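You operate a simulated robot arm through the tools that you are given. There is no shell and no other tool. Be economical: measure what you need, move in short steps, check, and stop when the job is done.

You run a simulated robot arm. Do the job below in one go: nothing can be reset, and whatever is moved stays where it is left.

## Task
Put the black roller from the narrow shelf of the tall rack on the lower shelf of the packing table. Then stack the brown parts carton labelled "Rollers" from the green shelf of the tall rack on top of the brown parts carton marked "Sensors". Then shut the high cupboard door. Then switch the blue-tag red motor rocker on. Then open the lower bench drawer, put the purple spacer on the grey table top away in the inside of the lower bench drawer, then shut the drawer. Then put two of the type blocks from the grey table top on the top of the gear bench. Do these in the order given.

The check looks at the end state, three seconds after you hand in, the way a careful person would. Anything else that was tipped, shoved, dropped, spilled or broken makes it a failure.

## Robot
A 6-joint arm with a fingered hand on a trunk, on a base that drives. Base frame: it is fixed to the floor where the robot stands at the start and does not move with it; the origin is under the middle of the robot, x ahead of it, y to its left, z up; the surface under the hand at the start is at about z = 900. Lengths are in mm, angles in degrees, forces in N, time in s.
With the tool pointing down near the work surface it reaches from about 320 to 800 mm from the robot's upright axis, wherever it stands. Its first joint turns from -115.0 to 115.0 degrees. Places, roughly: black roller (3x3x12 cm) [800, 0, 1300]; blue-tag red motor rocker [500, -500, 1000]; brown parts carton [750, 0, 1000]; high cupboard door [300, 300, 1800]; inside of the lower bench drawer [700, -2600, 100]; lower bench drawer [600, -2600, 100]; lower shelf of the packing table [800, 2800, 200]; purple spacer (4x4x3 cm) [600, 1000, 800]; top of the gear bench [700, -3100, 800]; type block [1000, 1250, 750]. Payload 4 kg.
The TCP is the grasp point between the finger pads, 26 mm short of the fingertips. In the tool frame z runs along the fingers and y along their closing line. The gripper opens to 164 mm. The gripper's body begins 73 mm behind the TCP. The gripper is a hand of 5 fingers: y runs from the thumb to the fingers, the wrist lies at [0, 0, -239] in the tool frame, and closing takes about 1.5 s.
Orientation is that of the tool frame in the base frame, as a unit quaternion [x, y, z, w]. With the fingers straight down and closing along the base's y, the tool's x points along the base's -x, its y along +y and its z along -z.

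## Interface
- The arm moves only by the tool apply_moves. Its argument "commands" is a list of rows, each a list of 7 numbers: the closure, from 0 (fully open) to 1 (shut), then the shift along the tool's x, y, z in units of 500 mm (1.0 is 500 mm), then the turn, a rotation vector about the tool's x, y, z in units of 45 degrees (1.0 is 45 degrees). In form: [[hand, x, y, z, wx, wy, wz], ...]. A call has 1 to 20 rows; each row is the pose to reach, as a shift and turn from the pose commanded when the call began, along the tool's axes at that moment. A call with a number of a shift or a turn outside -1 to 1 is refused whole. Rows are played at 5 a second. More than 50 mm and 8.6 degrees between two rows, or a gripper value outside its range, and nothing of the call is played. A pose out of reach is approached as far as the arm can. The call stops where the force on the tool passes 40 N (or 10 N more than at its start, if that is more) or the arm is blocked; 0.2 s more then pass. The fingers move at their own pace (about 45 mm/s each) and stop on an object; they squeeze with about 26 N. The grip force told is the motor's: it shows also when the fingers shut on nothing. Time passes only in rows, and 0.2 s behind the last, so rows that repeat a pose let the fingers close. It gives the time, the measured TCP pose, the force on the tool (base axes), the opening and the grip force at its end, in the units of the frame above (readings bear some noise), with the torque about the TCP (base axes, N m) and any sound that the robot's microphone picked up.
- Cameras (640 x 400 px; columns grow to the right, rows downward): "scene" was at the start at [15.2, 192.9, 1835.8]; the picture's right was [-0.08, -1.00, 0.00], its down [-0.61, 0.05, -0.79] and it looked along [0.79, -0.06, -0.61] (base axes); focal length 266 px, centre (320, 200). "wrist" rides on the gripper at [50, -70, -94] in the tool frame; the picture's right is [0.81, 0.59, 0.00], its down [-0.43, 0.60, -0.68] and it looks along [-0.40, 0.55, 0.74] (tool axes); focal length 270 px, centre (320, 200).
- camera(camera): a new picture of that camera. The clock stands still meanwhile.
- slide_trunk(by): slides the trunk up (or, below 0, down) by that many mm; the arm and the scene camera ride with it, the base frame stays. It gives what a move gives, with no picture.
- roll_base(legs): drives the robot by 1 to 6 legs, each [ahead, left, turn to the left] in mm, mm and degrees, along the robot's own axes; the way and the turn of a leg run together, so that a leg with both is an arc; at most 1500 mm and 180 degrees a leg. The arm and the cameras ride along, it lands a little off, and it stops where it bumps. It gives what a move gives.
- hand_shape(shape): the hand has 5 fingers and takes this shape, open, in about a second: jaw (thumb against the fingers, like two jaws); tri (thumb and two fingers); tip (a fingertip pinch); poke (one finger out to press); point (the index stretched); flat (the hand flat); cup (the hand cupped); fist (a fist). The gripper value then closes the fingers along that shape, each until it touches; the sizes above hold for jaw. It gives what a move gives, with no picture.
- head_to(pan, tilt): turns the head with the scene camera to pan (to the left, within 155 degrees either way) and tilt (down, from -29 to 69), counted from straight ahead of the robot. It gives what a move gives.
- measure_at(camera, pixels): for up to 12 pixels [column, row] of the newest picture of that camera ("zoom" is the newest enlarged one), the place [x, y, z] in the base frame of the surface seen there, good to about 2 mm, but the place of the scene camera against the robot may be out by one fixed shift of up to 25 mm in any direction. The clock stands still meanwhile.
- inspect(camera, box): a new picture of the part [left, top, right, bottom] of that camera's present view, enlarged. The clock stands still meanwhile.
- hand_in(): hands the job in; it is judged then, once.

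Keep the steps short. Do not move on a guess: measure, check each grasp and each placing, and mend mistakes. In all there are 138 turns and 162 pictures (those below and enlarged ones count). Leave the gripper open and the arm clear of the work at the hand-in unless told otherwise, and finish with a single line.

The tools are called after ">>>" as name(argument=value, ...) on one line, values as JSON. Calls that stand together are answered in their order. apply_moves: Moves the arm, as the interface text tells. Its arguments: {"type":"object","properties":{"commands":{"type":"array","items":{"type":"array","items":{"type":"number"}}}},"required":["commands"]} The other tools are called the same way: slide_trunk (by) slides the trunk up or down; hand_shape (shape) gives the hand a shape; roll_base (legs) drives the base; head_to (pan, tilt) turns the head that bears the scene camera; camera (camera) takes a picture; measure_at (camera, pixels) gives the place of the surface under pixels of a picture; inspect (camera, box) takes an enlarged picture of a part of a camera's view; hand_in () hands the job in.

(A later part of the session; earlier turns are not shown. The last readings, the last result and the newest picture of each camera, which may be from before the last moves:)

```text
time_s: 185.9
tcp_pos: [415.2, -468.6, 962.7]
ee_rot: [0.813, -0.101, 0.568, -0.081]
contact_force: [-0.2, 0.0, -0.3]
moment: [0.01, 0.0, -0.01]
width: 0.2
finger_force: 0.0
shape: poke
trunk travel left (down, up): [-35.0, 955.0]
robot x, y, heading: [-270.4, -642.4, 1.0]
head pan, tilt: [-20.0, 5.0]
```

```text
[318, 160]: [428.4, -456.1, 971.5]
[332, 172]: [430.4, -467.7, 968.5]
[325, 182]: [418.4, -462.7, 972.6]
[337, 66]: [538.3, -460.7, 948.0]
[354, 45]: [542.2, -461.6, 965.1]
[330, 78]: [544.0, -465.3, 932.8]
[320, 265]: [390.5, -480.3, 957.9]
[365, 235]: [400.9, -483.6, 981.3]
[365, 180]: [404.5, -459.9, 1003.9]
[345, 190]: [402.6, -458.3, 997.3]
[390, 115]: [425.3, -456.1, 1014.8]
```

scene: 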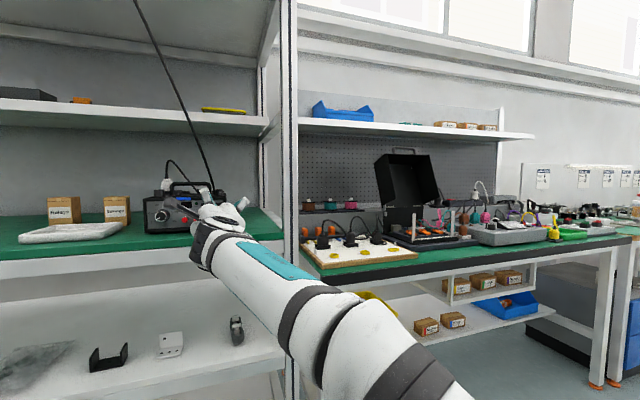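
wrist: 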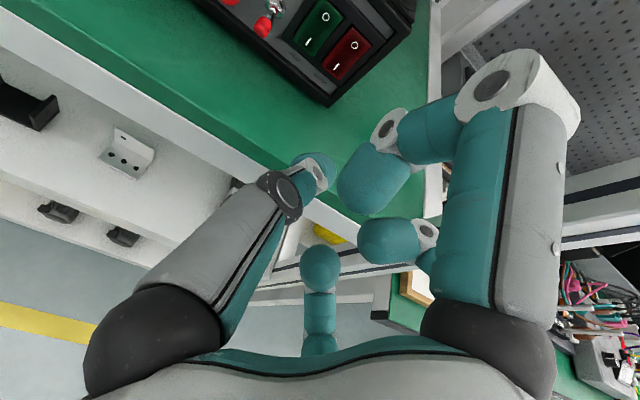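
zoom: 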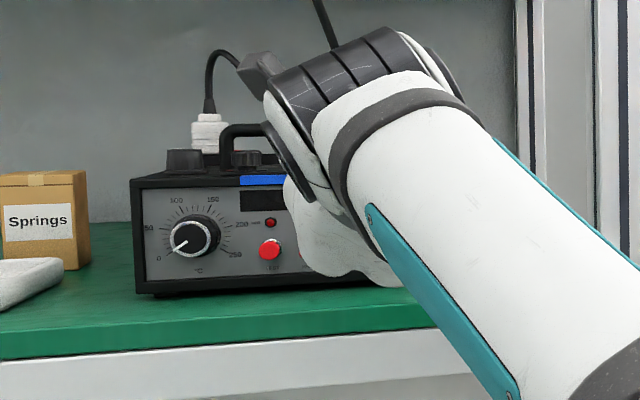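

I reduce the nose-down to 14°, then advance ~98 mm while lowering 12 mm so the tip is at z≈947.

>>> apply_moves(commands=[[0, 0, 0, 0, 0.041, 0.127, 0]])

>>> apply_moves(commands=[[0, -0.022, 0.007, 0.006, 0, 0, 0], [0, -0.011, 0.004, 0.05, 0, 0, 0], [0, 0, 0, 0.1, 0, 0, 0], [0, 0.012, -0.004, 0.15, 0, 0, 0], [0, 0.0235, -0.0077, 0.196, 0, 0, 0]])

>>> camera(camera="wrist")

```text
time_s: 186.3
tcp_pos: [415.0, -466.4, 963.2]
ee_rot: [0.782, -0.096, 0.61, -0.088]
contact_force: [0.8, -0.2, 0.0]
moment: [0.03, 0.03, 0.01]
width: 0.0
finger_force: 0.0
shape: poke
trunk travel left (down, up): [-35.0, 955.0]
robot x, y, heading: [-269.8, -646.1, 1.2]
head pan, tilt: [-20.0, 5.0]
```

```text
time_s: 187.5
tcp_pos: [510.2, -465.5, 956.1]
ee_rot: [0.78, -0.095, 0.612, -0.088]
contact_force: [-8.2, -0.3, 7.8]
moment: [0.3, 0.67, 0.31]
width: 0.0
finger_force: 0.1
shape: poke
trunk travel left (down, up): [-35.0, 955.0]
robot x, y, heading: [-267.5, -646.0, 1.1]
head pan, tilt: [-20.0, 5.0]
```

```text
73 pictures are left
```

wrist: 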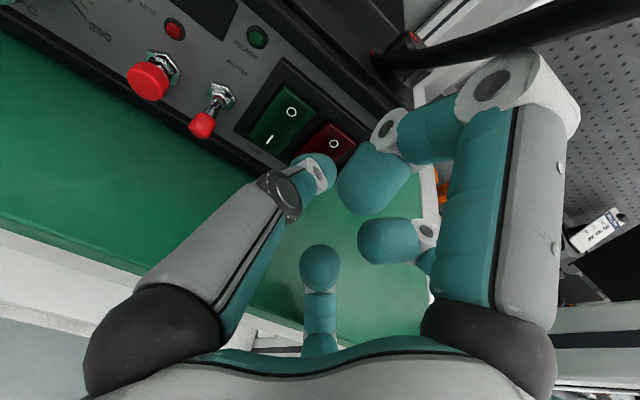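

Lower digit still touches the shelf edge. I back out; the better pose is thumb on top, nose ~33° down, yawed ~20° left. First back off and raise a bit, and roll 72°.

>>> apply_moves(commands=[[0, -0.008, 0.0025, -0.06, 0, 0, 0], [0, -0.015, 0.005, -0.12, 0, 0, 0], [0, -0.0216, 0.007, -0.19, 0, 0, 0], [0, 0.02, -0.007, -0.205, 0, 0, 0]])

>>> apply_moves(commands=[[0, 0, 0, 0, 0, 0, 0.16], [0, 0, 0, 0, 0, 0, 0.32], [0, 0, 0, 0, 0, 0, 0.48], [0, 0, 0, 0, 0, 0, 0.64], [0, 0, 0, 0, 0, 0, 0.8]])

>>> apply_moves(commands=[[0, 0, 0, 0, 0, 0, 0.16], [0, 0, 0, 0, 0, 0, 0.32], [0, 0, 0, 0, 0, 0, 0.48], [0, 0, 0, 0, 0, 0, 0.64], [0, 0, 0, 0, 0, 0, 0.8]])

```text
time_s: 188.5
tcp_pos: [415.9, -467.1, 984.4]
ee_rot: [0.782, -0.095, 0.61, -0.088]
contact_force: [0.8, -0.2, -0.6]
moment: [-0.01, 0.02, 0.03]
width: 0.0
finger_force: 0.0
shape: poke
trunk travel left (down, up): [-35.0, 955.0]
robot x, y, heading: [-268.6, -644.3, 1.0]
head pan, tilt: [-20.0, 5.0]
```

```text
time_s: 189.7
tcp_pos: [416.0, -466.9, 985.1]
ee_rot: [0.715, -0.333, 0.552, -0.273]
contact_force: [-0.2, 0.9, -0.3]
moment: [0.0, 0.0, -0.01]
width: 0.2
finger_force: 0.0
shape: poke
trunk travel left (down, up): [-35.0, 955.0]
robot x, y, heading: [-269.4, -647.6, 0.9]
head pan, tilt: [-20.0, 5.0]
```

```text
time_s: 190.9
tcp_pos: [433.9, -580.5, 978.9]
ee_rot: [0.605, -0.501, 0.425, -0.45]
contact_force: [0.2, 0.2, 0.6]
moment: [0.0, -0.02, 0.02]
width: 0.0
finger_force: 0.2
shape: poke
out of reach, approached as far as the arm can: row 1, 2, 3, 4, 5
trunk travel left (down, up): [-35.0, 955.0]
robot x, y, heading: [-268.6, -641.7, 0.7]
head pan, tilt: [-20.0, 5.0]
```

The roll completed (thumb now on top); only the position drifted right. I back the base 200 mm off, then pitch the nose down 20° more and yaw 13° left.

>>> roll_base(legs=[[-200, 0, -0.7]])

>>> apply_moves(commands=[[0, 0, 0, 0, 0.15, 0.1, 0], [0, 0, 0, 0, 0.3, 0.19, 0], [0, 0, 0, 0, 0.444, 0.289, 0]])

>>> camera(camera="wrist")

```text
time_s: 192.5
tcp_pos: [237.6, -591.2, 978.8]
ee_rot: [0.602, -0.503, 0.428, -0.448]
contact_force: [-0.1, 0.3, 0.1]
moment: [-0.02, -0.02, -0.02]
width: 0.3
finger_force: 0.1
shape: poke
trunk travel left (down, up): [-35.0, 955.0]
robot x, y, heading: [-463.9, -646.1, 0.5]
head pan, tilt: [-20.0, 5.0]
```

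```text
time_s: 193.3
tcp_pos: [239.3, -637.9, 986.8]
ee_rot: [0.482, -0.438, 0.558, -0.514]
contact_force: [-0.1, -1.5, 0.1]
moment: [-0.01, -0.01, 0.0]
width: 0.1
finger_force: 0.1
shape: poke
out of reach, approached as far as the arm can: row 1, 2, 3
trunk travel left (down, up): [-35.0, 955.0]
robot x, y, heading: [-468.2, -647.8, 0.6]
head pan, tilt: [-20.0, 5.0]
```

```text
72 pictures are left
```

wrist: 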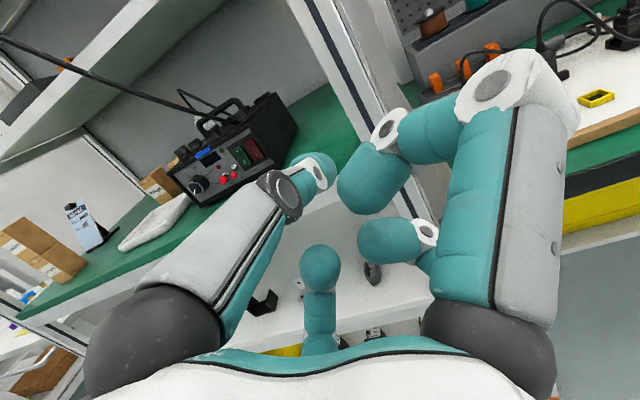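

I turned the wrong way; I now apply the opposite: ~42° nose-down and 20° yaw left.

>>> apply_moves(commands=[[0, 0, 0, 0, -0.155, -0.074, 0], [0, 0, 0, 0, -0.31, -0.148, 0], [0, 0, 0, 0, -0.465, -0.222, 0], [0, 0, 0, 0, -0.62, -0.296, 0], [0, 0, 0, 0, -0.775, -0.37, 0], [0, 0, 0, 0, -0.93, -0.444, 0]])

>>> camera(camera="wrist")

```text
time_s: 194.9
tcp_pos: [209.4, -542.7, 971.7]
ee_rot: [0.614, -0.573, 0.459, -0.29]
contact_force: [-0.1, 0.2, -0.8]
moment: [-0.01, 0.0, 0.01]
width: 0.0
finger_force: 0.0
shape: poke
out of reach, approached as far as the arm can: row 1, 2, 3, 4, 5, 6
trunk travel left (down, up): [-35.0, 955.0]
robot x, y, heading: [-468.6, -647.5, 0.5]
head pan, tilt: [-20.0, 5.0]
stopped in row 6: the arm was blocked; the commanded pose is now the measured one
```

```text
71 pictures are left
```

wrist: 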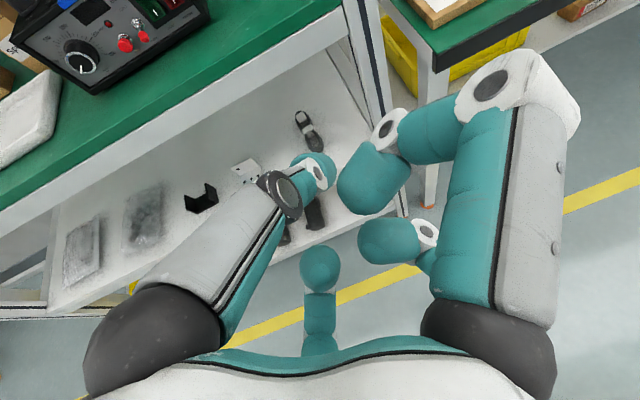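

The wrist roll is at its end stop. Going the other way round (−345°) gives the same thumb-up pose away from the limit; I roll back in steps.

>>> apply_moves(commands=[[0, 0, 0, 0, 0, 0, -0.16], [0, 0, 0, 0, 0, 0, -0.32], [0, 0, 0, 0, 0, 0, -0.48], [0, 0, 0, 0, 0, 0, -0.64], [0, 0, 0, 0, 0, 0, -0.8], [0, 0, 0, 0, 0, 0, -0.959]])

>>> apply_moves(commands=[[0, 0, 0, 0, 0, 0, -0.16], [0, 0, 0, 0, 0, 0, -0.32], [0, 0, 0, 0, 0, 0, -0.48], [0, 0, 0, 0, 0, 0, -0.64], [0, 0, 0, 0, 0, 0, -0.8], [0, 0, 0, 0, 0, 0, -0.959]])

>>> apply_moves(commands=[[0, 0, 0, 0, 0, 0, -0.16], [0, 0, 0, 0, 0, 0, -0.32], [0, 0, 0, 0, 0, 0, -0.48], [0, 0, 0, 0, 0, 0, -0.64], [0, 0, 0, 0, 0, 0, -0.8], [0, 0, 0, 0, 0, 0, -0.959]])

>>> apply_moves(commands=[[0, 0, 0, 0, 0, 0, -0.16], [0, 0, 0, 0, 0, 0, -0.32], [0, 0, 0, 0, 0, 0, -0.48], [0, 0, 0, 0, 0, 0, -0.64], [0, 0, 0, 0, 0, 0, -0.8], [0, 0, 0, 0, 0, 0, -0.959]])

>>> apply_moves(commands=[[0, 0, 0, 0, 0, 0, -0.16], [0, 0, 0, 0, 0, 0, -0.32], [0, 0, 0, 0, 0, 0, -0.48], [0, 0, 0, 0, 0, 0, -0.64], [0, 0, 0, 0, 0, 0, -0.8], [0, 0, 0, 0, 0, 0, -0.959]])

>>> apply_moves(commands=[[0, 0, 0, 0, 0, 0, -0.16], [0, 0, 0, 0, 0, 0, -0.32], [0, 0, 0, 0, 0, 0, -0.48], [0, 0, 0, 0, 0, 0, -0.64], [0, 0, 0, 0, 0, 0, -0.8], [0, 0, 0, 0, 0, 0, -0.959]])

```text
time_s: 196.3
tcp_pos: [207.4, -541.9, 970.4]
ee_rot: [0.782, -0.306, 0.533, -0.101]
contact_force: [-0.1, -1.6, -0.2]
moment: [0.0, 0.0, -0.03]
width: 0.2
finger_force: 0.0
shape: poke
trunk travel left (down, up): [-35.0, 955.0]
robot x, y, heading: [-467.7, -646.0, 0.6]
head pan, tilt: [-20.0, 5.0]
```

```text
time_s: 197.7
tcp_pos: [208.8, -543.6, 970.2]
ee_rot: [0.84, 0.004, 0.533, 0.102]
contact_force: [0.6, -0.6, 0.1]
moment: [0.0, 0.0, 0.0]
width: 0.0
finger_force: 0.0
shape: poke
trunk travel left (down, up): [-35.0, 955.0]
robot x, y, heading: [-465.6, -646.4, 0.4]
head pan, tilt: [-20.0, 5.0]
```

```text
time_s: 199.1
tcp_pos: [207.8, -543.0, 970.2]
ee_rot: [0.779, 0.313, 0.458, 0.291]
contact_force: [-0.1, -0.5, 0.2]
moment: [0.03, 0.03, 0.02]
width: 0.0
finger_force: 0.1
shape: poke
trunk travel left (down, up): [-35.0, 955.0]
robot x, y, heading: [-467.4, -649.1, 0.6]
head pan, tilt: [-20.0, 5.0]
```

```text
time_s: 200.5
tcp_pos: [208.0, -543.0, 971.2]
ee_rot: [0.61, 0.577, 0.319, 0.439]
contact_force: [0.0, -0.5, 1.1]
moment: [0.01, 0.0, -0.05]
width: 0.1
finger_force: 0.1
shape: poke
trunk travel left (down, up): [-35.0, 955.0]
robot x, y, heading: [-470.7, -647.5, 0.6]
head pan, tilt: [-20.0, 5.0]
```

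```text
time_s: 201.9
tcp_pos: [177.2, -496.4, 888.8]
ee_rot: [0.377, 0.733, 0.144, 0.547]
contact_force: [0.1, 0.8, 0.4]
moment: [-0.03, 0.01, -0.01]
width: 0.0
finger_force: 0.0
shape: poke
out of reach, approached as far as the arm can: row 3, 4, 5, 6
trunk travel left (down, up): [-35.0, 955.0]
robot x, y, heading: [-468.0, -646.5, 0.9]
head pan, tilt: [-20.0, 5.0]
```

```text
time_s: 203.3
tcp_pos: [169.4, -488.9, 736.9]
ee_rot: [0.096, 0.786, -0.051, 0.608]
contact_force: [0.2, 0.4, 1.1]
moment: [-0.03, -0.03, 0.02]
width: 0.1
finger_force: 0.1
shape: poke
out of reach, approached as far as the arm can: row 1, 2, 3, 4, 5, 6
trunk travel left (down, up): [-35.0, 955.0]
robot x, y, heading: [-470.0, -647.9, 0.4]
head pan, tilt: [-20.0, 5.0]
```

The other way round is limited too. New idea: in the "point" shape the stretched finger seems to be the one I cannot see (lower digit in the flipped pose), reaching far below and ahead of the rest. I roll back to the flipped pose and check it.

>>> apply_moves(commands=[[0, 0, 0, 0, 0, 0, 0.16], [0, 0, 0, 0, 0, 0, 0.32], [0, 0, 0, 0, 0, 0, 0.48], [0, 0, 0, 0, 0, 0, 0.64], [0, 0, 0, 0, 0, 0, 0.8], [0, 0, 0, 0, 0, 0, 0.959]])

>>> apply_moves(commands=[[0, 0, 0, 0, 0, 0, 0.16], [0, 0, 0, 0, 0, 0, 0.32], [0, 0, 0, 0, 0, 0, 0.48], [0, 0, 0, 0, 0, 0, 0.64], [0, 0, 0, 0, 0, 0, 0.8], [0, 0, 0, 0, 0, 0, 0.959]])

>>> apply_moves(commands=[[0, 0, 0, 0, 0, 0, 0.16], [0, 0, 0, 0, 0, 0, 0.32], [0, 0, 0, 0, 0, 0, 0.48], [0, 0, 0, 0, 0, 0, 0.64], [0, 0, 0, 0, 0, 0, 0.8], [0, 0, 0, 0, 0, 0, 0.959]])

>>> apply_moves(commands=[[0, 0, 0, 0, 0, 0, 0.16], [0, 0, 0, 0, 0, 0, 0.32], [0, 0, 0, 0, 0, 0, 0.48], [0, 0, 0, 0, 0, 0, 0.64], [0, 0, 0, 0, 0, 0, 0.8], [0, 0, 0, 0, 0, 0, 0.959]])

>>> hand_shape(shape="point")

>>> head_to(pan=-8, tilt=15)

>>> camera(camera="scene")

```text
time_s: 204.7
tcp_pos: [169.5, -487.4, 736.6]
ee_rot: [0.381, 0.695, 0.175, 0.584]
contact_force: [-0.5, 0.1, 0.4]
moment: [0.02, 0.0, -0.01]
width: 0.1
finger_force: 0.1
shape: poke
trunk travel left (down, up): [-35.0, 955.0]
robot x, y, heading: [-472.1, -649.1, 0.1]
head pan, tilt: [-20.0, 5.0]
```

```text
time_s: 206.1
tcp_pos: [170.0, -487.2, 734.6]
ee_rot: [0.61, 0.506, 0.379, 0.478]
contact_force: [0.8, 0.2, 0.0]
moment: [0.03, -0.01, 0.01]
width: 0.0
finger_force: 0.0
shape: poke
trunk travel left (down, up): [-35.0, 955.0]
robot x, y, heading: [-466.7, -647.6, 0.5]
head pan, tilt: [-20.0, 5.0]
```

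```text
time_s: 207.5
tcp_pos: [171.0, -487.2, 737.6]
ee_rot: [0.753, 0.246, 0.528, 0.307]
contact_force: [1.2, 0.1, 0.6]
moment: [-0.02, -0.01, -0.04]
width: 0.0
finger_force: 0.0
shape: poke
trunk travel left (down, up): [-35.0, 955.0]
robot x, y, heading: [-470.1, -651.3, 0.5]
head pan, tilt: [-20.0, 5.0]
```

```text
time_s: 208.9
tcp_pos: [171.0, -486.6, 736.1]
ee_rot: [0.791, -0.049, 0.604, 0.09]
contact_force: [0.1, -0.9, 0.3]
moment: [0.04, -0.02, 0.0]
width: 0.0
finger_force: 0.2
shape: poke
trunk travel left (down, up): [-35.0, 955.0]
robot x, y, heading: [-463.7, -648.8, 0.6]
head pan, tilt: [-20.0, 5.0]
```

```text
time_s: 209.8
tcp_pos: [171.9, -486.8, 735.7]
ee_rot: [0.791, -0.047, 0.603, 0.092]
contact_force: [0.7, 0.0, 0.2]
moment: [0.04, 0.04, -0.02]
width: 158.1
finger_force: 0.1
shape: point
trunk travel left (down, up): [-35.0, 955.0]
robot x, y, heading: [-468.2, -647.7, 0.5]
head pan, tilt: [-20.0, 5.0]
```

```text
time_s: 210.5
tcp_pos: [170.1, -485.9, 737.4]
ee_rot: [0.791, -0.046, 0.603, 0.091]
contact_force: [0.9, -0.3, -0.6]
moment: [-0.02, 0.02, 0.01]
width: 158.2
finger_force: 0.1
shape: point
trunk travel left (down, up): [-35.0, 955.0]
robot x, y, heading: [-467.5, -647.6, 0.5]
head pan, tilt: [-8.0, 15.0]
```

```text
70 pictures are left
```

scene: 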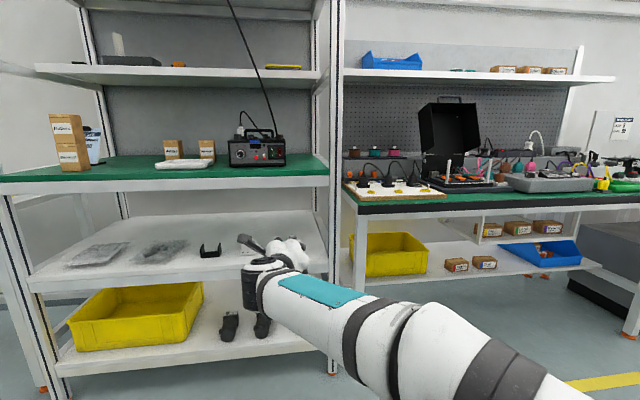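

>>> inspect(camera="scene", box=[220, 215, 340, 290])

>>> camera(camera="wrist")

```text
5.33 times, centred on (280, 252) of scene
```

zoom: 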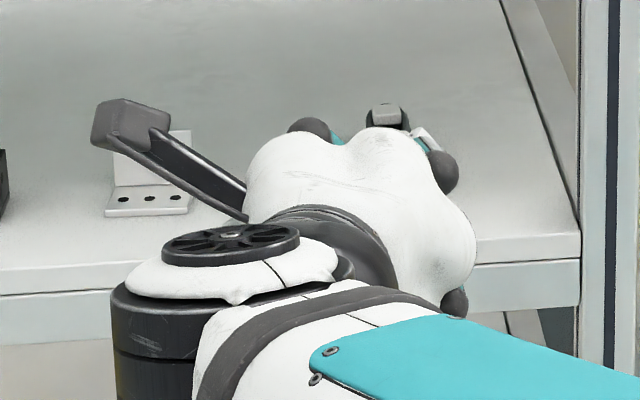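

```text
68 pictures are left
```

wrist: 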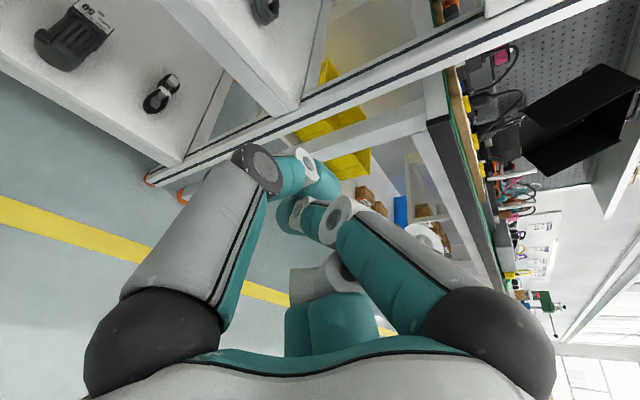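

>>> measure_at(camera="zoom", pixels=[[310, 125], [385, 110], [395, 120], [420, 135], [445, 170], [455, 300], [330, 160], [430, 230], [340, 135]])

>>> measure_at(camera="wrist", pixels=[[320, 185], [310, 165], [290, 215], [320, 225], [430, 235], [340, 260], [310, 280], [325, 320], [350, 210], [260, 165]])

```text
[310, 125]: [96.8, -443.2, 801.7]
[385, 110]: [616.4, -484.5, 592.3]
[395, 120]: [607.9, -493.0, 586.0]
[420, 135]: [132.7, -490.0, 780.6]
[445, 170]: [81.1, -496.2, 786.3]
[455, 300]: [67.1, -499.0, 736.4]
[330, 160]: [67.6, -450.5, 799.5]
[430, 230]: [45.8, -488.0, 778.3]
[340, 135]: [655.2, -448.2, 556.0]
```

```text
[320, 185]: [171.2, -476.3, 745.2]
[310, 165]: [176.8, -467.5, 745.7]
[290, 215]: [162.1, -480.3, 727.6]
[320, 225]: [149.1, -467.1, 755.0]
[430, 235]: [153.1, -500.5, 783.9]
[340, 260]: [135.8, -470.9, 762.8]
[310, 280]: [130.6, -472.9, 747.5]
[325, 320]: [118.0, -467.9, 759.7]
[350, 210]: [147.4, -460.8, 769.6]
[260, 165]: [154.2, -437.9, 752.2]
```

I raise the hand above the camera's height and straighten its yaw, to see the hidden lower finger from beneath.

>>> apply_moves(commands=[[0, 0.082, 0.0075, -0.022, 0.037, 0.003, -0.01], [0, 0.165, 0.015, -0.044, 0.073, 0.007, -0.019], [0, 0.247, 0.0227, -0.066, 0.11, 0.01, -0.029], [0, 0.33, 0.03, -0.087, 0.147, 0.014, -0.039], [0, 0.412, 0.038, -0.109, 0.184, 0.017, -0.049], [0, 0.495, 0.0455, -0.131, 0.22, 0.02, -0.058], [0, 0.577, 0.053, -0.153, 0.257, 0.024, -0.068]])

>>> head_to(pan=-8, tilt=0)

>>> camera(camera="scene")

```text
time_s: 212.1
tcp_pos: [167.5, -486.8, 1037.1]
ee_rot: [0.792, 0.037, 0.609, 0.027]
contact_force: [-0.1, 0.4, -0.5]
moment: [0.01, -0.03, 0.04]
width: 158.2
finger_force: 0.1
shape: point
trunk travel left (down, up): [-35.0, 955.0]
robot x, y, heading: [-466.3, -649.0, 0.2]
head pan, tilt: [-8.0, 15.0]
```

```text
time_s: 212.9
tcp_pos: [166.7, -486.1, 1036.6]
ee_rot: [0.791, 0.036, 0.61, 0.027]
contact_force: [-0.1, -0.3, 0.4]
moment: [-0.04, 0.02, -0.04]
width: 158.1
finger_force: 0.0
shape: point
trunk travel left (down, up): [-35.0, 955.0]
robot x, y, heading: [-467.2, -651.6, 0.4]
head pan, tilt: [-8.0, 0.0]
```

```text
67 pictures are left
```

scene: 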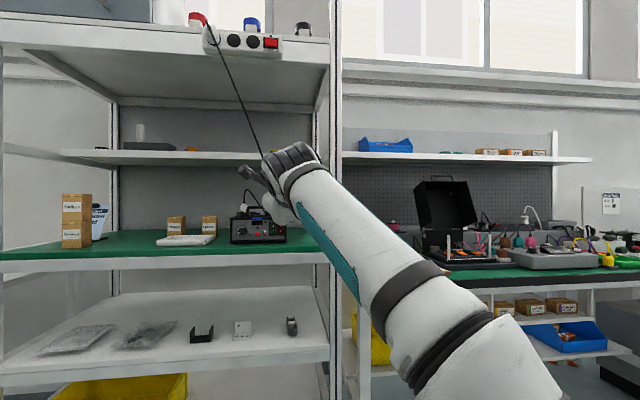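

The lower finger stays hidden, so I return to poke with: 21° nose-down, B straight up (roll), which should put the top digit just over the box and the bottom ones just above the shelf. I re-shape and set that orientation.

>>> hand_shape(shape="poke")

>>> apply_moves(commands=[[0, 0, 0, 0, 0.013, -0.14, 0]])

>>> apply_moves(commands=[[0, 0, 0, 0, 0, 0, 0.17], [0, 0, 0, 0, 0, 0, 0.34], [0, 0, 0, 0, 0, 0, 0.51]])

>>> roll_base(legs=[[190, 20, -0.5]])

>>> camera(camera="wrist")

```text
time_s: 213.8
tcp_pos: [167.9, -485.4, 1038.1]
ee_rot: [0.791, 0.036, 0.61, 0.027]
contact_force: [0.5, 0.6, -0.5]
moment: [0.01, -0.04, -0.03]
width: 0.1
finger_force: 0.1
shape: poke
trunk travel left (down, up): [-35.0, 955.0]
robot x, y, heading: [-465.9, -646.5, 0.5]
head pan, tilt: [-8.0, 0.0]
```

```text
time_s: 214.2
tcp_pos: [168.7, -485.2, 1037.5]
ee_rot: [0.824, 0.037, 0.565, 0.026]
contact_force: [1.0, -0.5, 0.7]
moment: [0.04, -0.01, 0.02]
width: 0.0
finger_force: 0.1
shape: poke
trunk travel left (down, up): [-35.0, 955.0]
robot x, y, heading: [-467.8, -646.6, 0.3]
head pan, tilt: [-8.0, 0.0]
```

```text
time_s: 215.0
tcp_pos: [170.0, -486.9, 1036.1]
ee_rot: [0.814, -0.128, 0.559, -0.088]
contact_force: [0.5, 0.1, 0.2]
moment: [0.02, 0.01, 0.01]
width: 0.0
finger_force: 0.1
shape: poke
trunk travel left (down, up): [-35.0, 955.0]
robot x, y, heading: [-465.1, -649.2, 0.5]
head pan, tilt: [-8.0, 0.0]
```

```text
time_s: 216.6
tcp_pos: [367.0, -470.1, 1036.5]
ee_rot: [0.814, -0.129, 0.559, -0.087]
contact_force: [-0.3, 0.1, -0.2]
moment: [-0.02, 0.0, 0.01]
width: 0.0
finger_force: 0.0
shape: poke
trunk travel left (down, up): [-35.0, 955.0]
robot x, y, heading: [-275.4, -626.7, 0.1]
head pan, tilt: [-8.0, 0.0]
```

```text
66 pictures are left
```

wrist: 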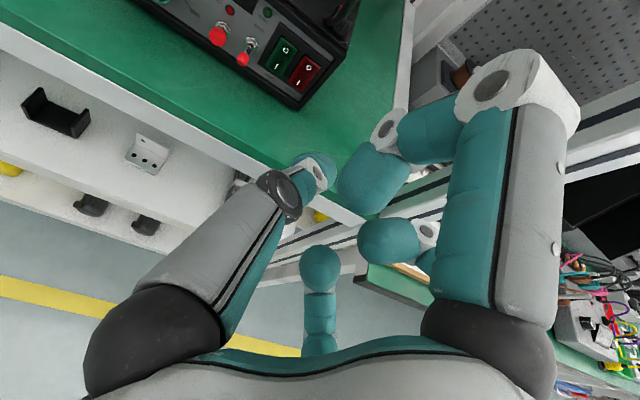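

Now tip ≈(381,−464,1031). I lower to tip z≈948, then advance to just short of the rocker.

>>> apply_moves(commands=[[0, -0.075, 0.021, 0.03, 0, 0, 0], [0, -0.149, 0.0425, 0.0594, 0, 0, 0], [0, -0.124, 0.0344, 0.128, 0, 0, 0], [0, -0.099, 0.026, 0.197, 0, 0, 0], [0, -0.074, 0.018, 0.266, 0, 0, 0], [0, -0.0484, 0.0099, 0.3354, 0, 0, 0]])

>>> camera(camera="wrist")

```text
time_s: 218.0
tcp_pos: [516.8, -470.9, 955.4]
ee_rot: [0.815, -0.131, 0.558, -0.085]
contact_force: [-10.0, -5.9, -4.1]
moment: [-0.01, 0.14, -0.07]
width: 0.0
finger_force: 0.1
shape: poke
trunk travel left (down, up): [-35.0, 955.0]
robot x, y, heading: [-272.2, -624.4, -0.1]
head pan, tilt: [-8.0, 0.0]
heard: click
```

```text
65 pictures are left
```

wrist: 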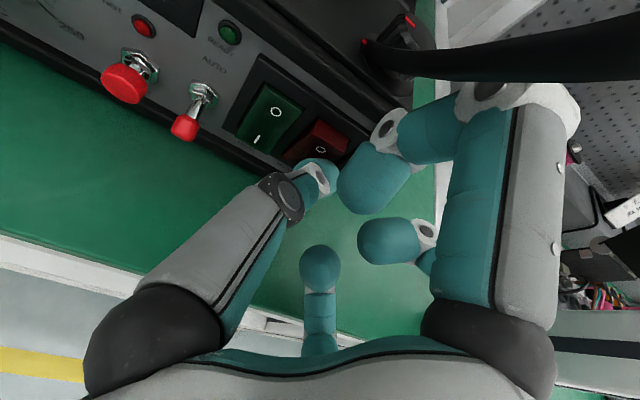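

A click was heard and the O side stands out now. I back off and inspect both rockers.

>>> apply_moves(commands=[[0, -0.025, 0.008, -0.069, 0, 0, 0], [0, -0.05, 0.016, -0.138, 0, 0, 0], [0, -0.075, 0.0245, -0.207, 0, 0, 0], [0, -0.1006, 0.0326, -0.276, 0, 0, 0]])

>>> inspect(camera="wrist", box=[200, 0, 360, 110])

>>> inspect(camera="scene", box=[150, 150, 350, 270])

```text
time_s: 219.0
tcp_pos: [368.4, -467.7, 954.3]
ee_rot: [0.815, -0.13, 0.559, -0.086]
contact_force: [0.8, 0.8, -0.1]
moment: [0.0, 0.0, -0.03]
width: 0.2
finger_force: 0.0
shape: poke
trunk travel left (down, up): [-35.0, 955.0]
robot x, y, heading: [-267.5, -626.2, -0.3]
head pan, tilt: [-8.0, 0.0]
```

```text
3.64 times, centred on (280, 55) of wrist
```

zoom: 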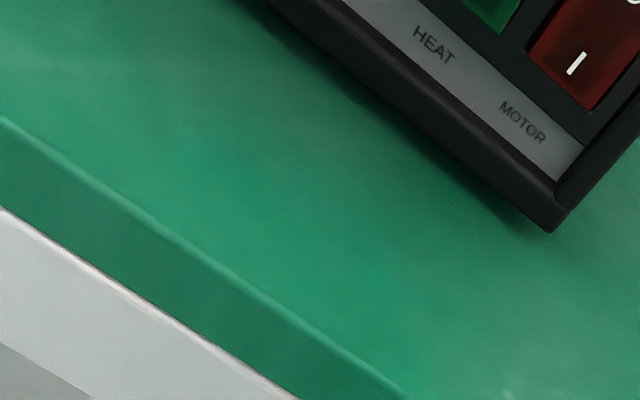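

```text
3.20 times, centred on (250, 210) of scene
```

zoom: 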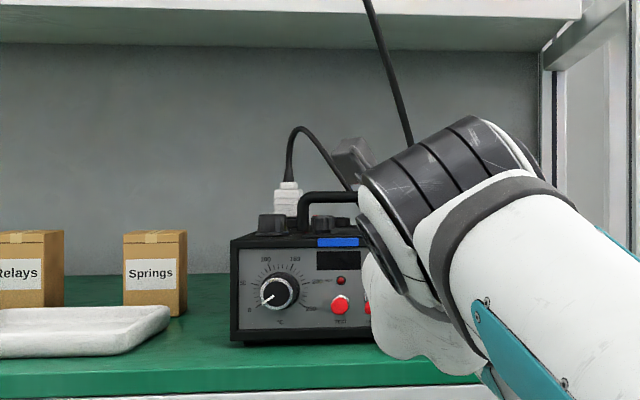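

>>> measure_at(camera="zoom", pixels=[[577, 62], [590, 95], [628, 8], [620, 20], [545, 50], [485, 10]])

```text
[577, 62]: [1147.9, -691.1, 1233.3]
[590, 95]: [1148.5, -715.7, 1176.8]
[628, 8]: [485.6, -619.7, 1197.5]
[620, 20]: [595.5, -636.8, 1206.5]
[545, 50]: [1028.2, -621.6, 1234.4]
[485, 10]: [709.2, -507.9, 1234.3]
```

>>> measure_at(camera="wrist", pixels=[[350, 17], [354, 25], [364, 3], [342, 14], [327, 4]])

```text
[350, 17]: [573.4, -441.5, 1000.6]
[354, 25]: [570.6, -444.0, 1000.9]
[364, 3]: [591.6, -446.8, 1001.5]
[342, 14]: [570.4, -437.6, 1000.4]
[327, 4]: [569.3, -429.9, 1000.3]
```

>>> camera(camera="wrist")

>>> measure_at(camera="wrist", pixels=[[350, 17], [353, 26], [366, 2], [342, 14], [322, 2]])

```text
62 pictures are left
```

wrist: 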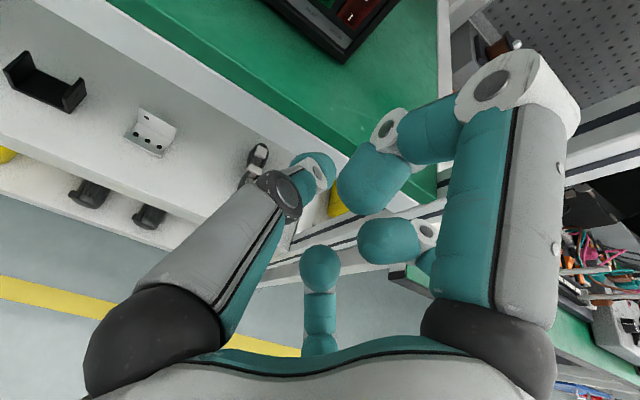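

```text
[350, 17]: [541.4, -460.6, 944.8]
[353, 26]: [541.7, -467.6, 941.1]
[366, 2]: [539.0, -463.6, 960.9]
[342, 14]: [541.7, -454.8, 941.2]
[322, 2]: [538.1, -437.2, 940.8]
```

Rocker is on (I end 541, O end 539), HEAT unchanged. Next the lower bench drawer near y≈−2600: I back up and drive right along the aisle, then look.

>>> roll_base(legs=[[-400, 0, 0], [0, -1450, 0], [0, -450, 0]])

>>> slide_trunk(by=300)

>>> head_to(pan=5, tilt=35)

>>> camera(camera="scene")

```text
time_s: 230.6
tcp_pos: [-25.7, -2363.2, 953.4]
ee_rot: [0.815, -0.128, 0.559, -0.087]
contact_force: [0.3, -0.1, 0.4]
moment: [-0.01, -0.02, -0.01]
width: 0.2
finger_force: 0.0
shape: poke
trunk travel left (down, up): [-35.0, 955.0]
robot x, y, heading: [-663.7, -2521.3, -0.2]
head pan, tilt: [-8.0, 0.0]
```

```text
time_s: 233.6
tcp_pos: [-25.5, -2363.3, 1255.6]
ee_rot: [0.815, -0.128, 0.559, -0.087]
contact_force: [0.9, -0.1, 0.2]
moment: [-0.02, -0.01, 0.0]
width: 0.0
finger_force: 0.1
shape: poke
trunk travel left (down, up): [-335.0, 655.0]
robot x, y, heading: [-661.8, -2524.3, 0.1]
head pan, tilt: [-8.0, 0.0]
```

```text
time_s: 234.6
tcp_pos: [-24.2, -2362.7, 1254.5]
ee_rot: [0.814, -0.129, 0.56, -0.086]
contact_force: [0.0, 0.1, 0.5]
moment: [-0.01, -0.01, 0.03]
width: 0.0
finger_force: 0.1
shape: poke
trunk travel left (down, up): [-335.0, 655.0]
robot x, y, heading: [-666.3, -2522.3, -0.0]
head pan, tilt: [5.0, 35.0]
```

```text
61 pictures are left
```

scene: 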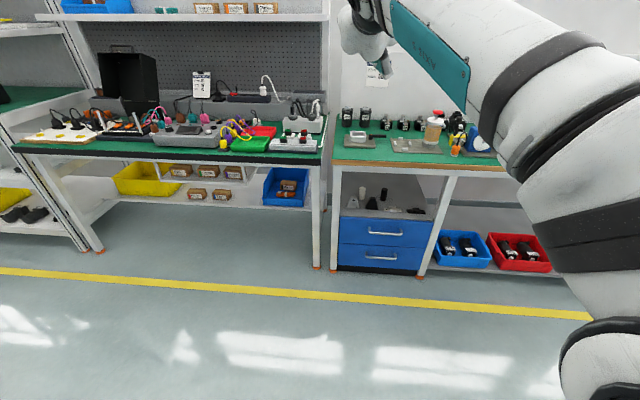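

The blue drawer unit is at (382,245), lower drawer handle near (380,257). I enlarge and measure.

>>> inspect(camera="scene", box=[325, 175, 445, 285])

```text
3.64 times, centred on (385, 230) of scene
```

zoom: 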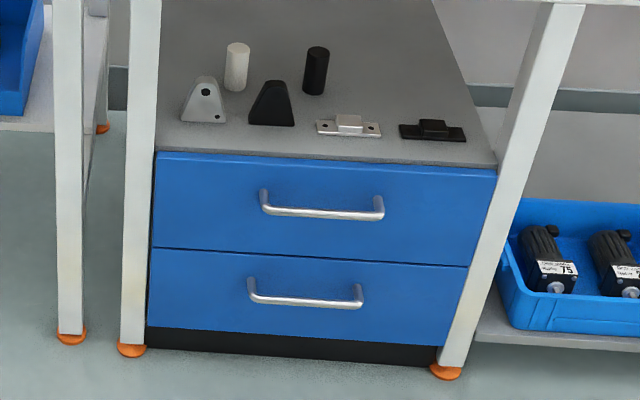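

>>> measure_at(camera="zoom", pixels=[[305, 302], [270, 300], [345, 302], [251, 285], [358, 290], [200, 300], [430, 310], [320, 212], [155, 300], [460, 300], [320, 155], [300, 280]])

```text
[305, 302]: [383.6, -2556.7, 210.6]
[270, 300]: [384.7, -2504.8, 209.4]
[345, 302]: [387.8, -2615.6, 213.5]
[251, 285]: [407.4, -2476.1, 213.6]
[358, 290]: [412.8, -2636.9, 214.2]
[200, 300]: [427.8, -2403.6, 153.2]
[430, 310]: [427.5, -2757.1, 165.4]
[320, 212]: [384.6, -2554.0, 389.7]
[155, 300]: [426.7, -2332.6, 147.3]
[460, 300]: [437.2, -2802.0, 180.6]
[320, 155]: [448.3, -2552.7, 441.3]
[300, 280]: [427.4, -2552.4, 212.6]
```

Lower handle bar true ≈ (396, −2571, z 211), face at x≈439. I'll grasp the bar with a near-level hand. I set jaw, lower the trunk, extend, and lower the arm in the open.

>>> hand_shape(shape="jaw")

>>> slide_trunk(by=-335)

>>> apply_moves(commands=[[0.2, 0.038, 0.045, 0.058, 0.015, 0.048, 0], [0.4, 0.076, 0.09, 0.117, 0.03, 0.095, 0], [0.45, 0.114, 0.136, 0.175, 0.046, 0.143, 0], [0.45, 0.152, 0.181, 0.233, 0.061, 0.19, 0]])

>>> apply_moves(commands=[[0.45, -0.085, 0.0275, 0.019, 0, 0, 0], [0.45, -0.17, 0.055, 0.038, 0, 0, 0], [0.45, -0.255, 0.083, 0.057, 0, 0, 0], [0.45, -0.34, 0.11, 0.076, 0, 0, 0], [0.45, -0.425, 0.138, 0.095, 0, 0, 0], [0.45, -0.51, 0.166, 0.114, 0, 0, 0], [0.45, -0.595, 0.193, 0.133, 0, 0, 0], [0.45, -0.68, 0.221, 0.152, 0, 0, 0], [0.45, -0.765, 0.248, 0.171, 0, 0, 0], [0.45, -0.85, 0.276, 0.19, 0, 0, 0], [0.45, -0.93, 0.302, 0.208, 0, 0, 0]])

```text
time_s: 235.5
tcp_pos: [-24.6, -2361.9, 1254.5]
ee_rot: [0.814, -0.128, 0.559, -0.087]
contact_force: [0.6, 0.0, 0.4]
moment: [-0.03, -0.02, 0.0]
width: 163.9
finger_force: 0.1
shape: jaw
trunk travel left (down, up): [-335.0, 655.0]
robot x, y, heading: [-664.2, -2523.0, -0.1]
head pan, tilt: [5.0, 35.0]
```

```text
time_s: 238.8
tcp_pos: [-24.2, -2362.8, 920.2]
ee_rot: [0.815, -0.129, 0.559, -0.087]
contact_force: [0.8, -0.2, -0.1]
moment: [0.0, 0.01, -0.01]
width: 164.1
finger_force: 0.2
shape: jaw
trunk travel left (down, up): [0.0, 990.0]
robot x, y, heading: [-664.4, -2526.1, -0.0]
head pan, tilt: [5.0, 35.0]
```

```text
time_s: 239.8
tcp_pos: [97.9, -2466.4, 920.0]
ee_rot: [0.766, -0.125, 0.624, -0.092]
contact_force: [-0.9, -0.3, 0.4]
moment: [0.02, 0.02, 0.0]
width: 90.7
finger_force: 0.1
shape: jaw
out of reach, approached as far as the arm can: row 4
trunk travel left (down, up): [0.0, 990.0]
robot x, y, heading: [-665.6, -2525.3, 0.2]
head pan, tilt: [5.0, 35.0]
```

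```text
time_s: 242.2
tcp_pos: [99.6, -2468.0, 421.1]
ee_rot: [0.768, -0.123, 0.621, -0.096]
contact_force: [0.4, 0.2, 0.5]
moment: [-0.01, 0.04, 0.0]
width: 90.4
finger_force: 0.1
shape: jaw
trunk travel left (down, up): [0.0, 990.0]
robot x, y, heading: [-662.2, -2522.5, 0.4]
head pan, tilt: [5.0, 35.0]
```

>>> apply_moves(commands=[[0.45, -0.077, 0.025, 0.017, 0, 0, 0], [0.45, -0.153, 0.05, 0.034, 0, 0, 0], [0.45, -0.23, 0.075, 0.051, 0, 0, 0], [0.45, -0.306, 0.1, 0.069, 0, 0, 0], [0.45, -0.383, 0.124, 0.086, 0, 0, 0]])

>>> roll_base(legs=[[0, -103, -0.2], [222, 0, 0]])

>>> camera(camera="wrist")

>>> camera(camera="scene")

```text
time_s: 243.4
tcp_pos: [98.8, -2469.2, 210.8]
ee_rot: [0.767, -0.121, 0.622, -0.096]
contact_force: [-0.4, -0.9, 0.2]
moment: [-0.03, 0.03, 0.01]
width: 90.6
finger_force: 0.0
shape: jaw
trunk travel left (down, up): [0.0, 990.0]
robot x, y, heading: [-666.2, -2521.9, -0.1]
head pan, tilt: [5.0, 35.0]
```

```text
time_s: 245.9
tcp_pos: [323.8, -2573.2, 210.0]
ee_rot: [0.768, -0.124, 0.621, -0.095]
contact_force: [0.3, -0.8, -0.9]
moment: [0.01, 0.02, 0.03]
width: 90.7
finger_force: 0.0
shape: jaw
trunk travel left (down, up): [0.0, 990.0]
robot x, y, heading: [-437.7, -2623.2, -0.4]
head pan, tilt: [5.0, 35.0]
```

```text
59 pictures are left
```

wrist: 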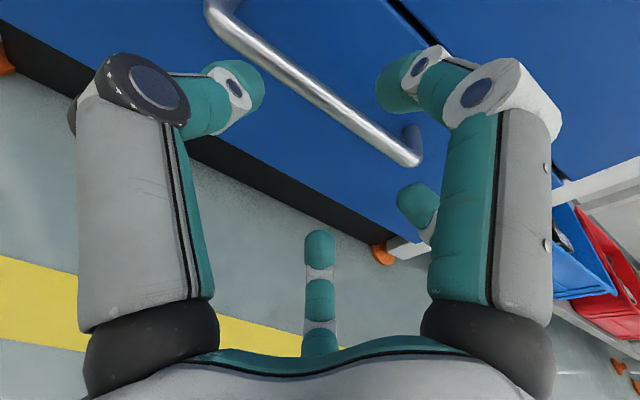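

```text
58 pictures are left
```

scene: 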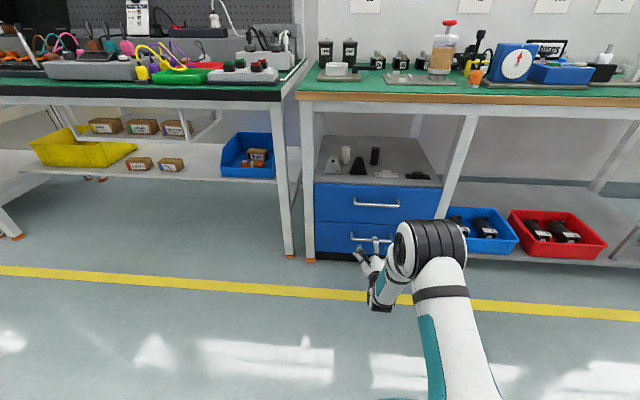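

Handle in the wrist view from (225,10) to (410,155). I measure bar and digit tips.

>>> measure_at(camera="wrist", pixels=[[230, 30], [300, 85], [350, 122], [395, 152], [415, 135], [245, 85], [395, 90], [405, 200], [320, 240], [320, 60], [400, 50]])

```text
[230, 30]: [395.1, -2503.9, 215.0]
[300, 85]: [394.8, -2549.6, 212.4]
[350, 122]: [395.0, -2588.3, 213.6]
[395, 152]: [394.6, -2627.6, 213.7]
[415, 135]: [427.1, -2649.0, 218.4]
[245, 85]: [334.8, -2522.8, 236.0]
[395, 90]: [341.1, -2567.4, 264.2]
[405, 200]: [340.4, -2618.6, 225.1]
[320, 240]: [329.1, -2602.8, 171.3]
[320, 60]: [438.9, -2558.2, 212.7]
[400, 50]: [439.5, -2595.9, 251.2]
```

Bar centre ≈ (400, −2571, 212). I raise 8 mm so the side digits clear above it, advance 68 mm, then close on the bar.

>>> apply_moves(commands=[[0.45, 0.0149, -0.0048, -0.003, 0, 0, 0], [0.45, 0.024, -0.0077, 0.042, 0, 0, 0], [0.45, 0.033, -0.0106, 0.086, 0, 0, 0], [0.45, 0.042, -0.0135, 0.13, 0, 0, 0]])

>>> apply_moves(commands=[[0.6, 0, 0, 0, 0, 0, 0], [0.75, 0, 0, 0, 0, 0, 0], [0.9, 0, 0, 0, 0, 0, 0], [1, 0, 0, 0, 0, 0, 0], [1, 0, 0, 0, 0, 0, 0], [1, 0, 0, 0, 0, 0, 0], [1, 0, 0, 0, 0, 0, 0], [1, 0, 0, 0, 0, 0, 0], [1, 0, 0, 0, 0, 0, 0]])

>>> camera(camera="wrist")

```text
time_s: 246.9
tcp_pos: [394.9, -2576.3, 218.2]
ee_rot: [0.768, -0.125, 0.621, -0.093]
contact_force: [0.3, 0.7, -0.9]
moment: [0.04, 0.0, -0.03]
width: 90.8
finger_force: 0.0
shape: jaw
trunk travel left (down, up): [0.0, 990.0]
robot x, y, heading: [-438.7, -2622.0, 0.1]
head pan, tilt: [5.0, 35.0]
```

```text
time_s: 248.9
tcp_pos: [394.5, -2575.6, 218.0]
ee_rot: [0.768, -0.124, 0.622, -0.094]
contact_force: [4.8, -1.0, -0.4]
moment: [0.01, -0.01, 0.0]
width: 11.7
finger_force: 26.5
shape: jaw
trunk travel left (down, up): [0.0, 990.0]
robot x, y, heading: [-440.7, -2621.4, -0.4]
head pan, tilt: [5.0, 35.0]
```

```text
57 pictures are left
```

wrist: 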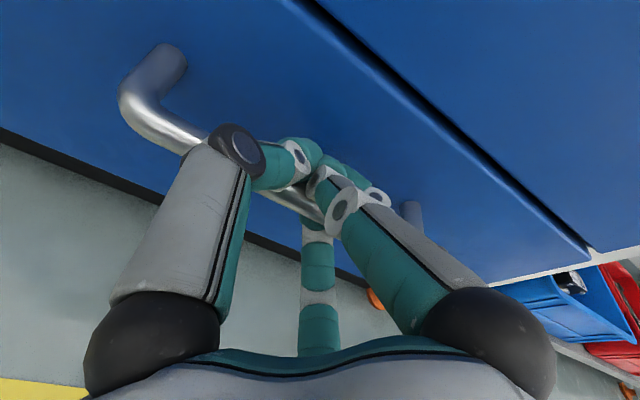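

The fingers are around the bar. I pull the drawer with the base, 270 mm straight back.

>>> roll_base(legs=[[-270, 0, 0.2]])

>>> camera(camera="scene")

```text
time_s: 250.8
tcp_pos: [124.2, -2573.7, 216.3]
ee_rot: [0.768, -0.122, 0.622, -0.096]
contact_force: [-0.4, -6.2, -0.7]
moment: [-0.04, -0.04, 0.02]
width: 11.6
finger_force: 26.2
shape: jaw
trunk travel left (down, up): [0.0, 990.0]
robot x, y, heading: [-708.3, -2623.6, -0.2]
head pan, tilt: [5.0, 35.0]
```

```text
56 pictures are left
```

scene: 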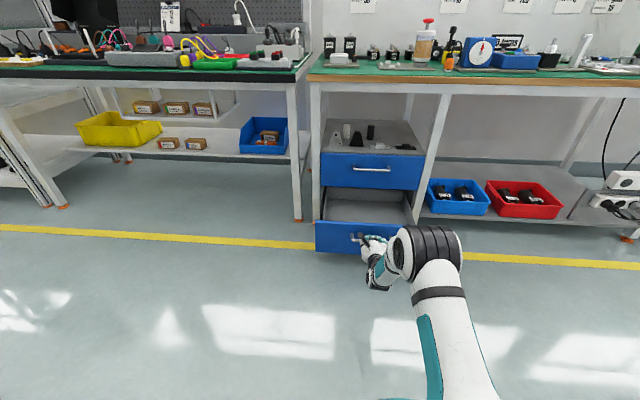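

The drawer is open ~270 mm. I release, back away, and measure the drawer interior.

>>> apply_moves(commands=[[0.8, 0, 0, 0, 0, 0, 0], [0.7, 0, 0, 0, 0, 0, 0], [0.6, 0, 0, 0, 0, 0, 0], [0.5, 0, 0, 0, 0, 0, 0], [0.45, 0, 0, 0, 0, 0, 0], [0.45, 0, 0, 0, 0, 0, 0], [0.45, 0, 0, 0, 0, 0, 0]])

>>> roll_base(legs=[[-120, 0, 0]])

>>> inspect(camera="scene", box=[300, 140, 440, 260])

```text
time_s: 252.4
tcp_pos: [124.4, -2574.1, 217.4]
ee_rot: [0.768, -0.124, 0.621, -0.094]
contact_force: [-1.0, -0.5, -0.6]
moment: [0.02, -0.06, 0.01]
width: 89.3
finger_force: 0.1
shape: jaw
trunk travel left (down, up): [0.0, 990.0]
robot x, y, heading: [-712.8, -2620.0, 0.1]
head pan, tilt: [5.0, 35.0]
```

```text
time_s: 253.6
tcp_pos: [1.6, -2573.7, 217.6]
ee_rot: [0.768, -0.123, 0.621, -0.095]
contact_force: [0.4, -0.4, 0.3]
moment: [0.02, -0.01, -0.01]
width: 89.5
finger_force: 0.0
shape: jaw
trunk travel left (down, up): [0.0, 990.0]
robot x, y, heading: [-831.6, -2622.8, -0.1]
head pan, tilt: [5.0, 35.0]
```

```text
3.33 times, centred on (370, 200) of scene
```

zoom: 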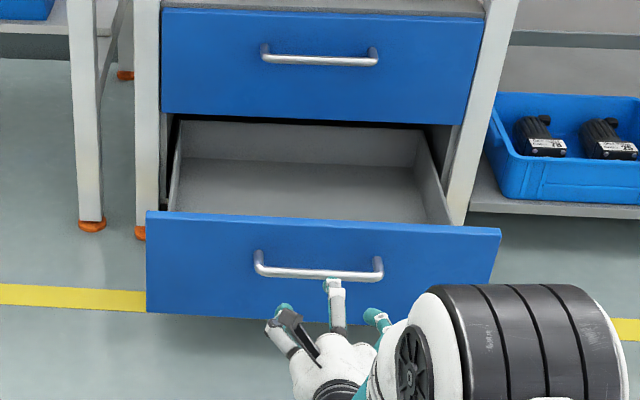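

>>> measure_at(camera="zoom", pixels=[[300, 215], [300, 200], [300, 165], [180, 205], [440, 215], [300, 140], [320, 110], [320, 250], [320, 272], [160, 215], [490, 228], [300, 70]])

```text
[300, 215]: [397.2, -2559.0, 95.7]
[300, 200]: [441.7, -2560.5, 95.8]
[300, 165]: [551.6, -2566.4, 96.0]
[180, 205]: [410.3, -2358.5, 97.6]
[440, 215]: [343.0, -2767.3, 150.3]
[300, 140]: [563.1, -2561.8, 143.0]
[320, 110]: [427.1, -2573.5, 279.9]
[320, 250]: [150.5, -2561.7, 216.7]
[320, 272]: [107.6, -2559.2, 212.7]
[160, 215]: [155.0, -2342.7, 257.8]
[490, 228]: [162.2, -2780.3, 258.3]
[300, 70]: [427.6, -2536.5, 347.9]
```

Drawer interior floor z≈96, front panel top 258, drop point ≈(300,−2575). Now I retract, raise the trunk, turn the hand down, and drive left to the grey table.

>>> apply_moves(commands=[[0.45, -0.015, 0.005, -0.073, 0, 0, 0], [0.45, -0.03, 0.01, -0.146, 0, 0, 0], [0.45, -0.045, 0.016, -0.22, 0, 0, 0], [0.45, -0.06, 0.021, -0.293, 0, 0, 0]])

>>> slide_trunk(by=400)

>>> slide_trunk(by=300)

>>> apply_moves(commands=[[0.4, 0, 0, 0, -0.022, -0.143, -0.028], [0.4, 0, 0, 0, -0.044, -0.286, -0.057], [0.4, 0, 0, 0, -0.066, -0.429, -0.085], [0.4, 0, 0, 0, -0.087, -0.572, -0.113], [0.4, 0, 0, 0, -0.109, -0.715, -0.142], [0.4, 0, 0, 0, -0.131, -0.858, -0.17]])

>>> apply_moves(commands=[[0.4, 0, 0, 0, -0.022, -0.143, -0.028], [0.4, 0, 0, 0, -0.044, -0.286, -0.057], [0.4, 0, 0, 0, -0.066, -0.429, -0.085], [0.4, 0, 0, 0, -0.087, -0.572, -0.113], [0.4, 0, 0, 0, -0.109, -0.715, -0.142], [0.4, 0, 0, 0, -0.131, -0.858, -0.17]])

>>> roll_base(legs=[[0, 1450, 0], [0, 1450, 0], [0, 600, 0]])

>>> head_to(pan=5, tilt=38)

>>> camera(camera="scene")

```text
time_s: 254.6
tcp_pos: [-148.2, -2576.9, 219.3]
ee_rot: [0.768, -0.124, 0.621, -0.094]
contact_force: [0.6, -1.3, -0.5]
moment: [0.01, -0.02, -0.01]
width: 89.6
finger_force: 0.1
shape: jaw
trunk travel left (down, up): [0.0, 990.0]
robot x, y, heading: [-831.2, -2622.7, -0.3]
head pan, tilt: [5.0, 35.0]
```

```text
time_s: 258.5
tcp_pos: [-148.6, -2575.7, 619.1]
ee_rot: [0.768, -0.123, 0.622, -0.094]
contact_force: [1.1, -0.1, 0.2]
moment: [0.0, 0.0, 0.02]
width: 89.7
finger_force: 0.1
shape: jaw
trunk travel left (down, up): [-400.0, 590.0]
robot x, y, heading: [-830.6, -2619.7, 0.0]
head pan, tilt: [5.0, 35.0]
```

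```text
time_s: 261.5
tcp_pos: [-147.0, -2575.9, 918.8]
ee_rot: [0.768, -0.124, 0.621, -0.095]
contact_force: [0.2, -0.2, -0.4]
moment: [0.01, -0.04, -0.02]
width: 89.7
finger_force: 0.1
shape: jaw
trunk travel left (down, up): [-700.0, 290.0]
robot x, y, heading: [-829.7, -2621.3, -0.0]
head pan, tilt: [5.0, 35.0]
```

```text
time_s: 262.9
tcp_pos: [-148.1, -2576.4, 917.8]
ee_rot: [0.94, -0.065, 0.33, -0.05]
contact_force: [0.0, -0.9, -0.1]
moment: [-0.01, 0.02, 0.0]
width: 98.0
finger_force: 0.0
shape: jaw
trunk travel left (down, up): [-700.0, 290.0]
robot x, y, heading: [-831.7, -2622.1, -0.3]
head pan, tilt: [5.0, 35.0]
```

```text
time_s: 264.3
tcp_pos: [-147.3, -2575.6, 919.1]
ee_rot: [1.0, 0.0, -0.001, 0.001]
contact_force: [-0.5, 0.7, -0.7]
moment: [-0.01, -0.03, 0.0]
width: 98.0
finger_force: 0.0
shape: jaw
out of reach, approached as far as the arm can: row 1
trunk travel left (down, up): [-700.0, 290.0]
robot x, y, heading: [-832.0, -2623.4, -0.4]
head pan, tilt: [5.0, 35.0]
```

```text
time_s: 281.5
tcp_pos: [-120.5, 976.8, 918.2]
ee_rot: [1.0, -0.005, 0.0, 0.0]
contact_force: [-0.7, 0.5, 0.4]
moment: [-0.02, 0.01, 0.0]
width: 97.9
finger_force: 0.0
shape: jaw
trunk travel left (down, up): [-700.0, 290.0]
robot x, y, heading: [-806.0, 931.1, -0.6]
head pan, tilt: [5.0, 35.0]
```

```text
time_s: 282.1
tcp_pos: [-122.2, 975.2, 918.9]
ee_rot: [1.0, -0.004, 0.0, 0.0]
contact_force: [0.3, -0.1, 0.8]
moment: [-0.01, 0.0, 0.0]
width: 97.9
finger_force: 0.0
shape: jaw
trunk travel left (down, up): [-700.0, 290.0]
robot x, y, heading: [-806.4, 936.9, -0.9]
head pan, tilt: [5.0, 38.0]
```

```text
54 pictures are left
```

scene: 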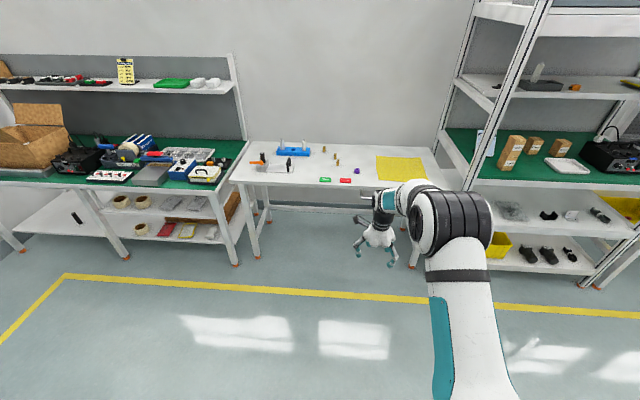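

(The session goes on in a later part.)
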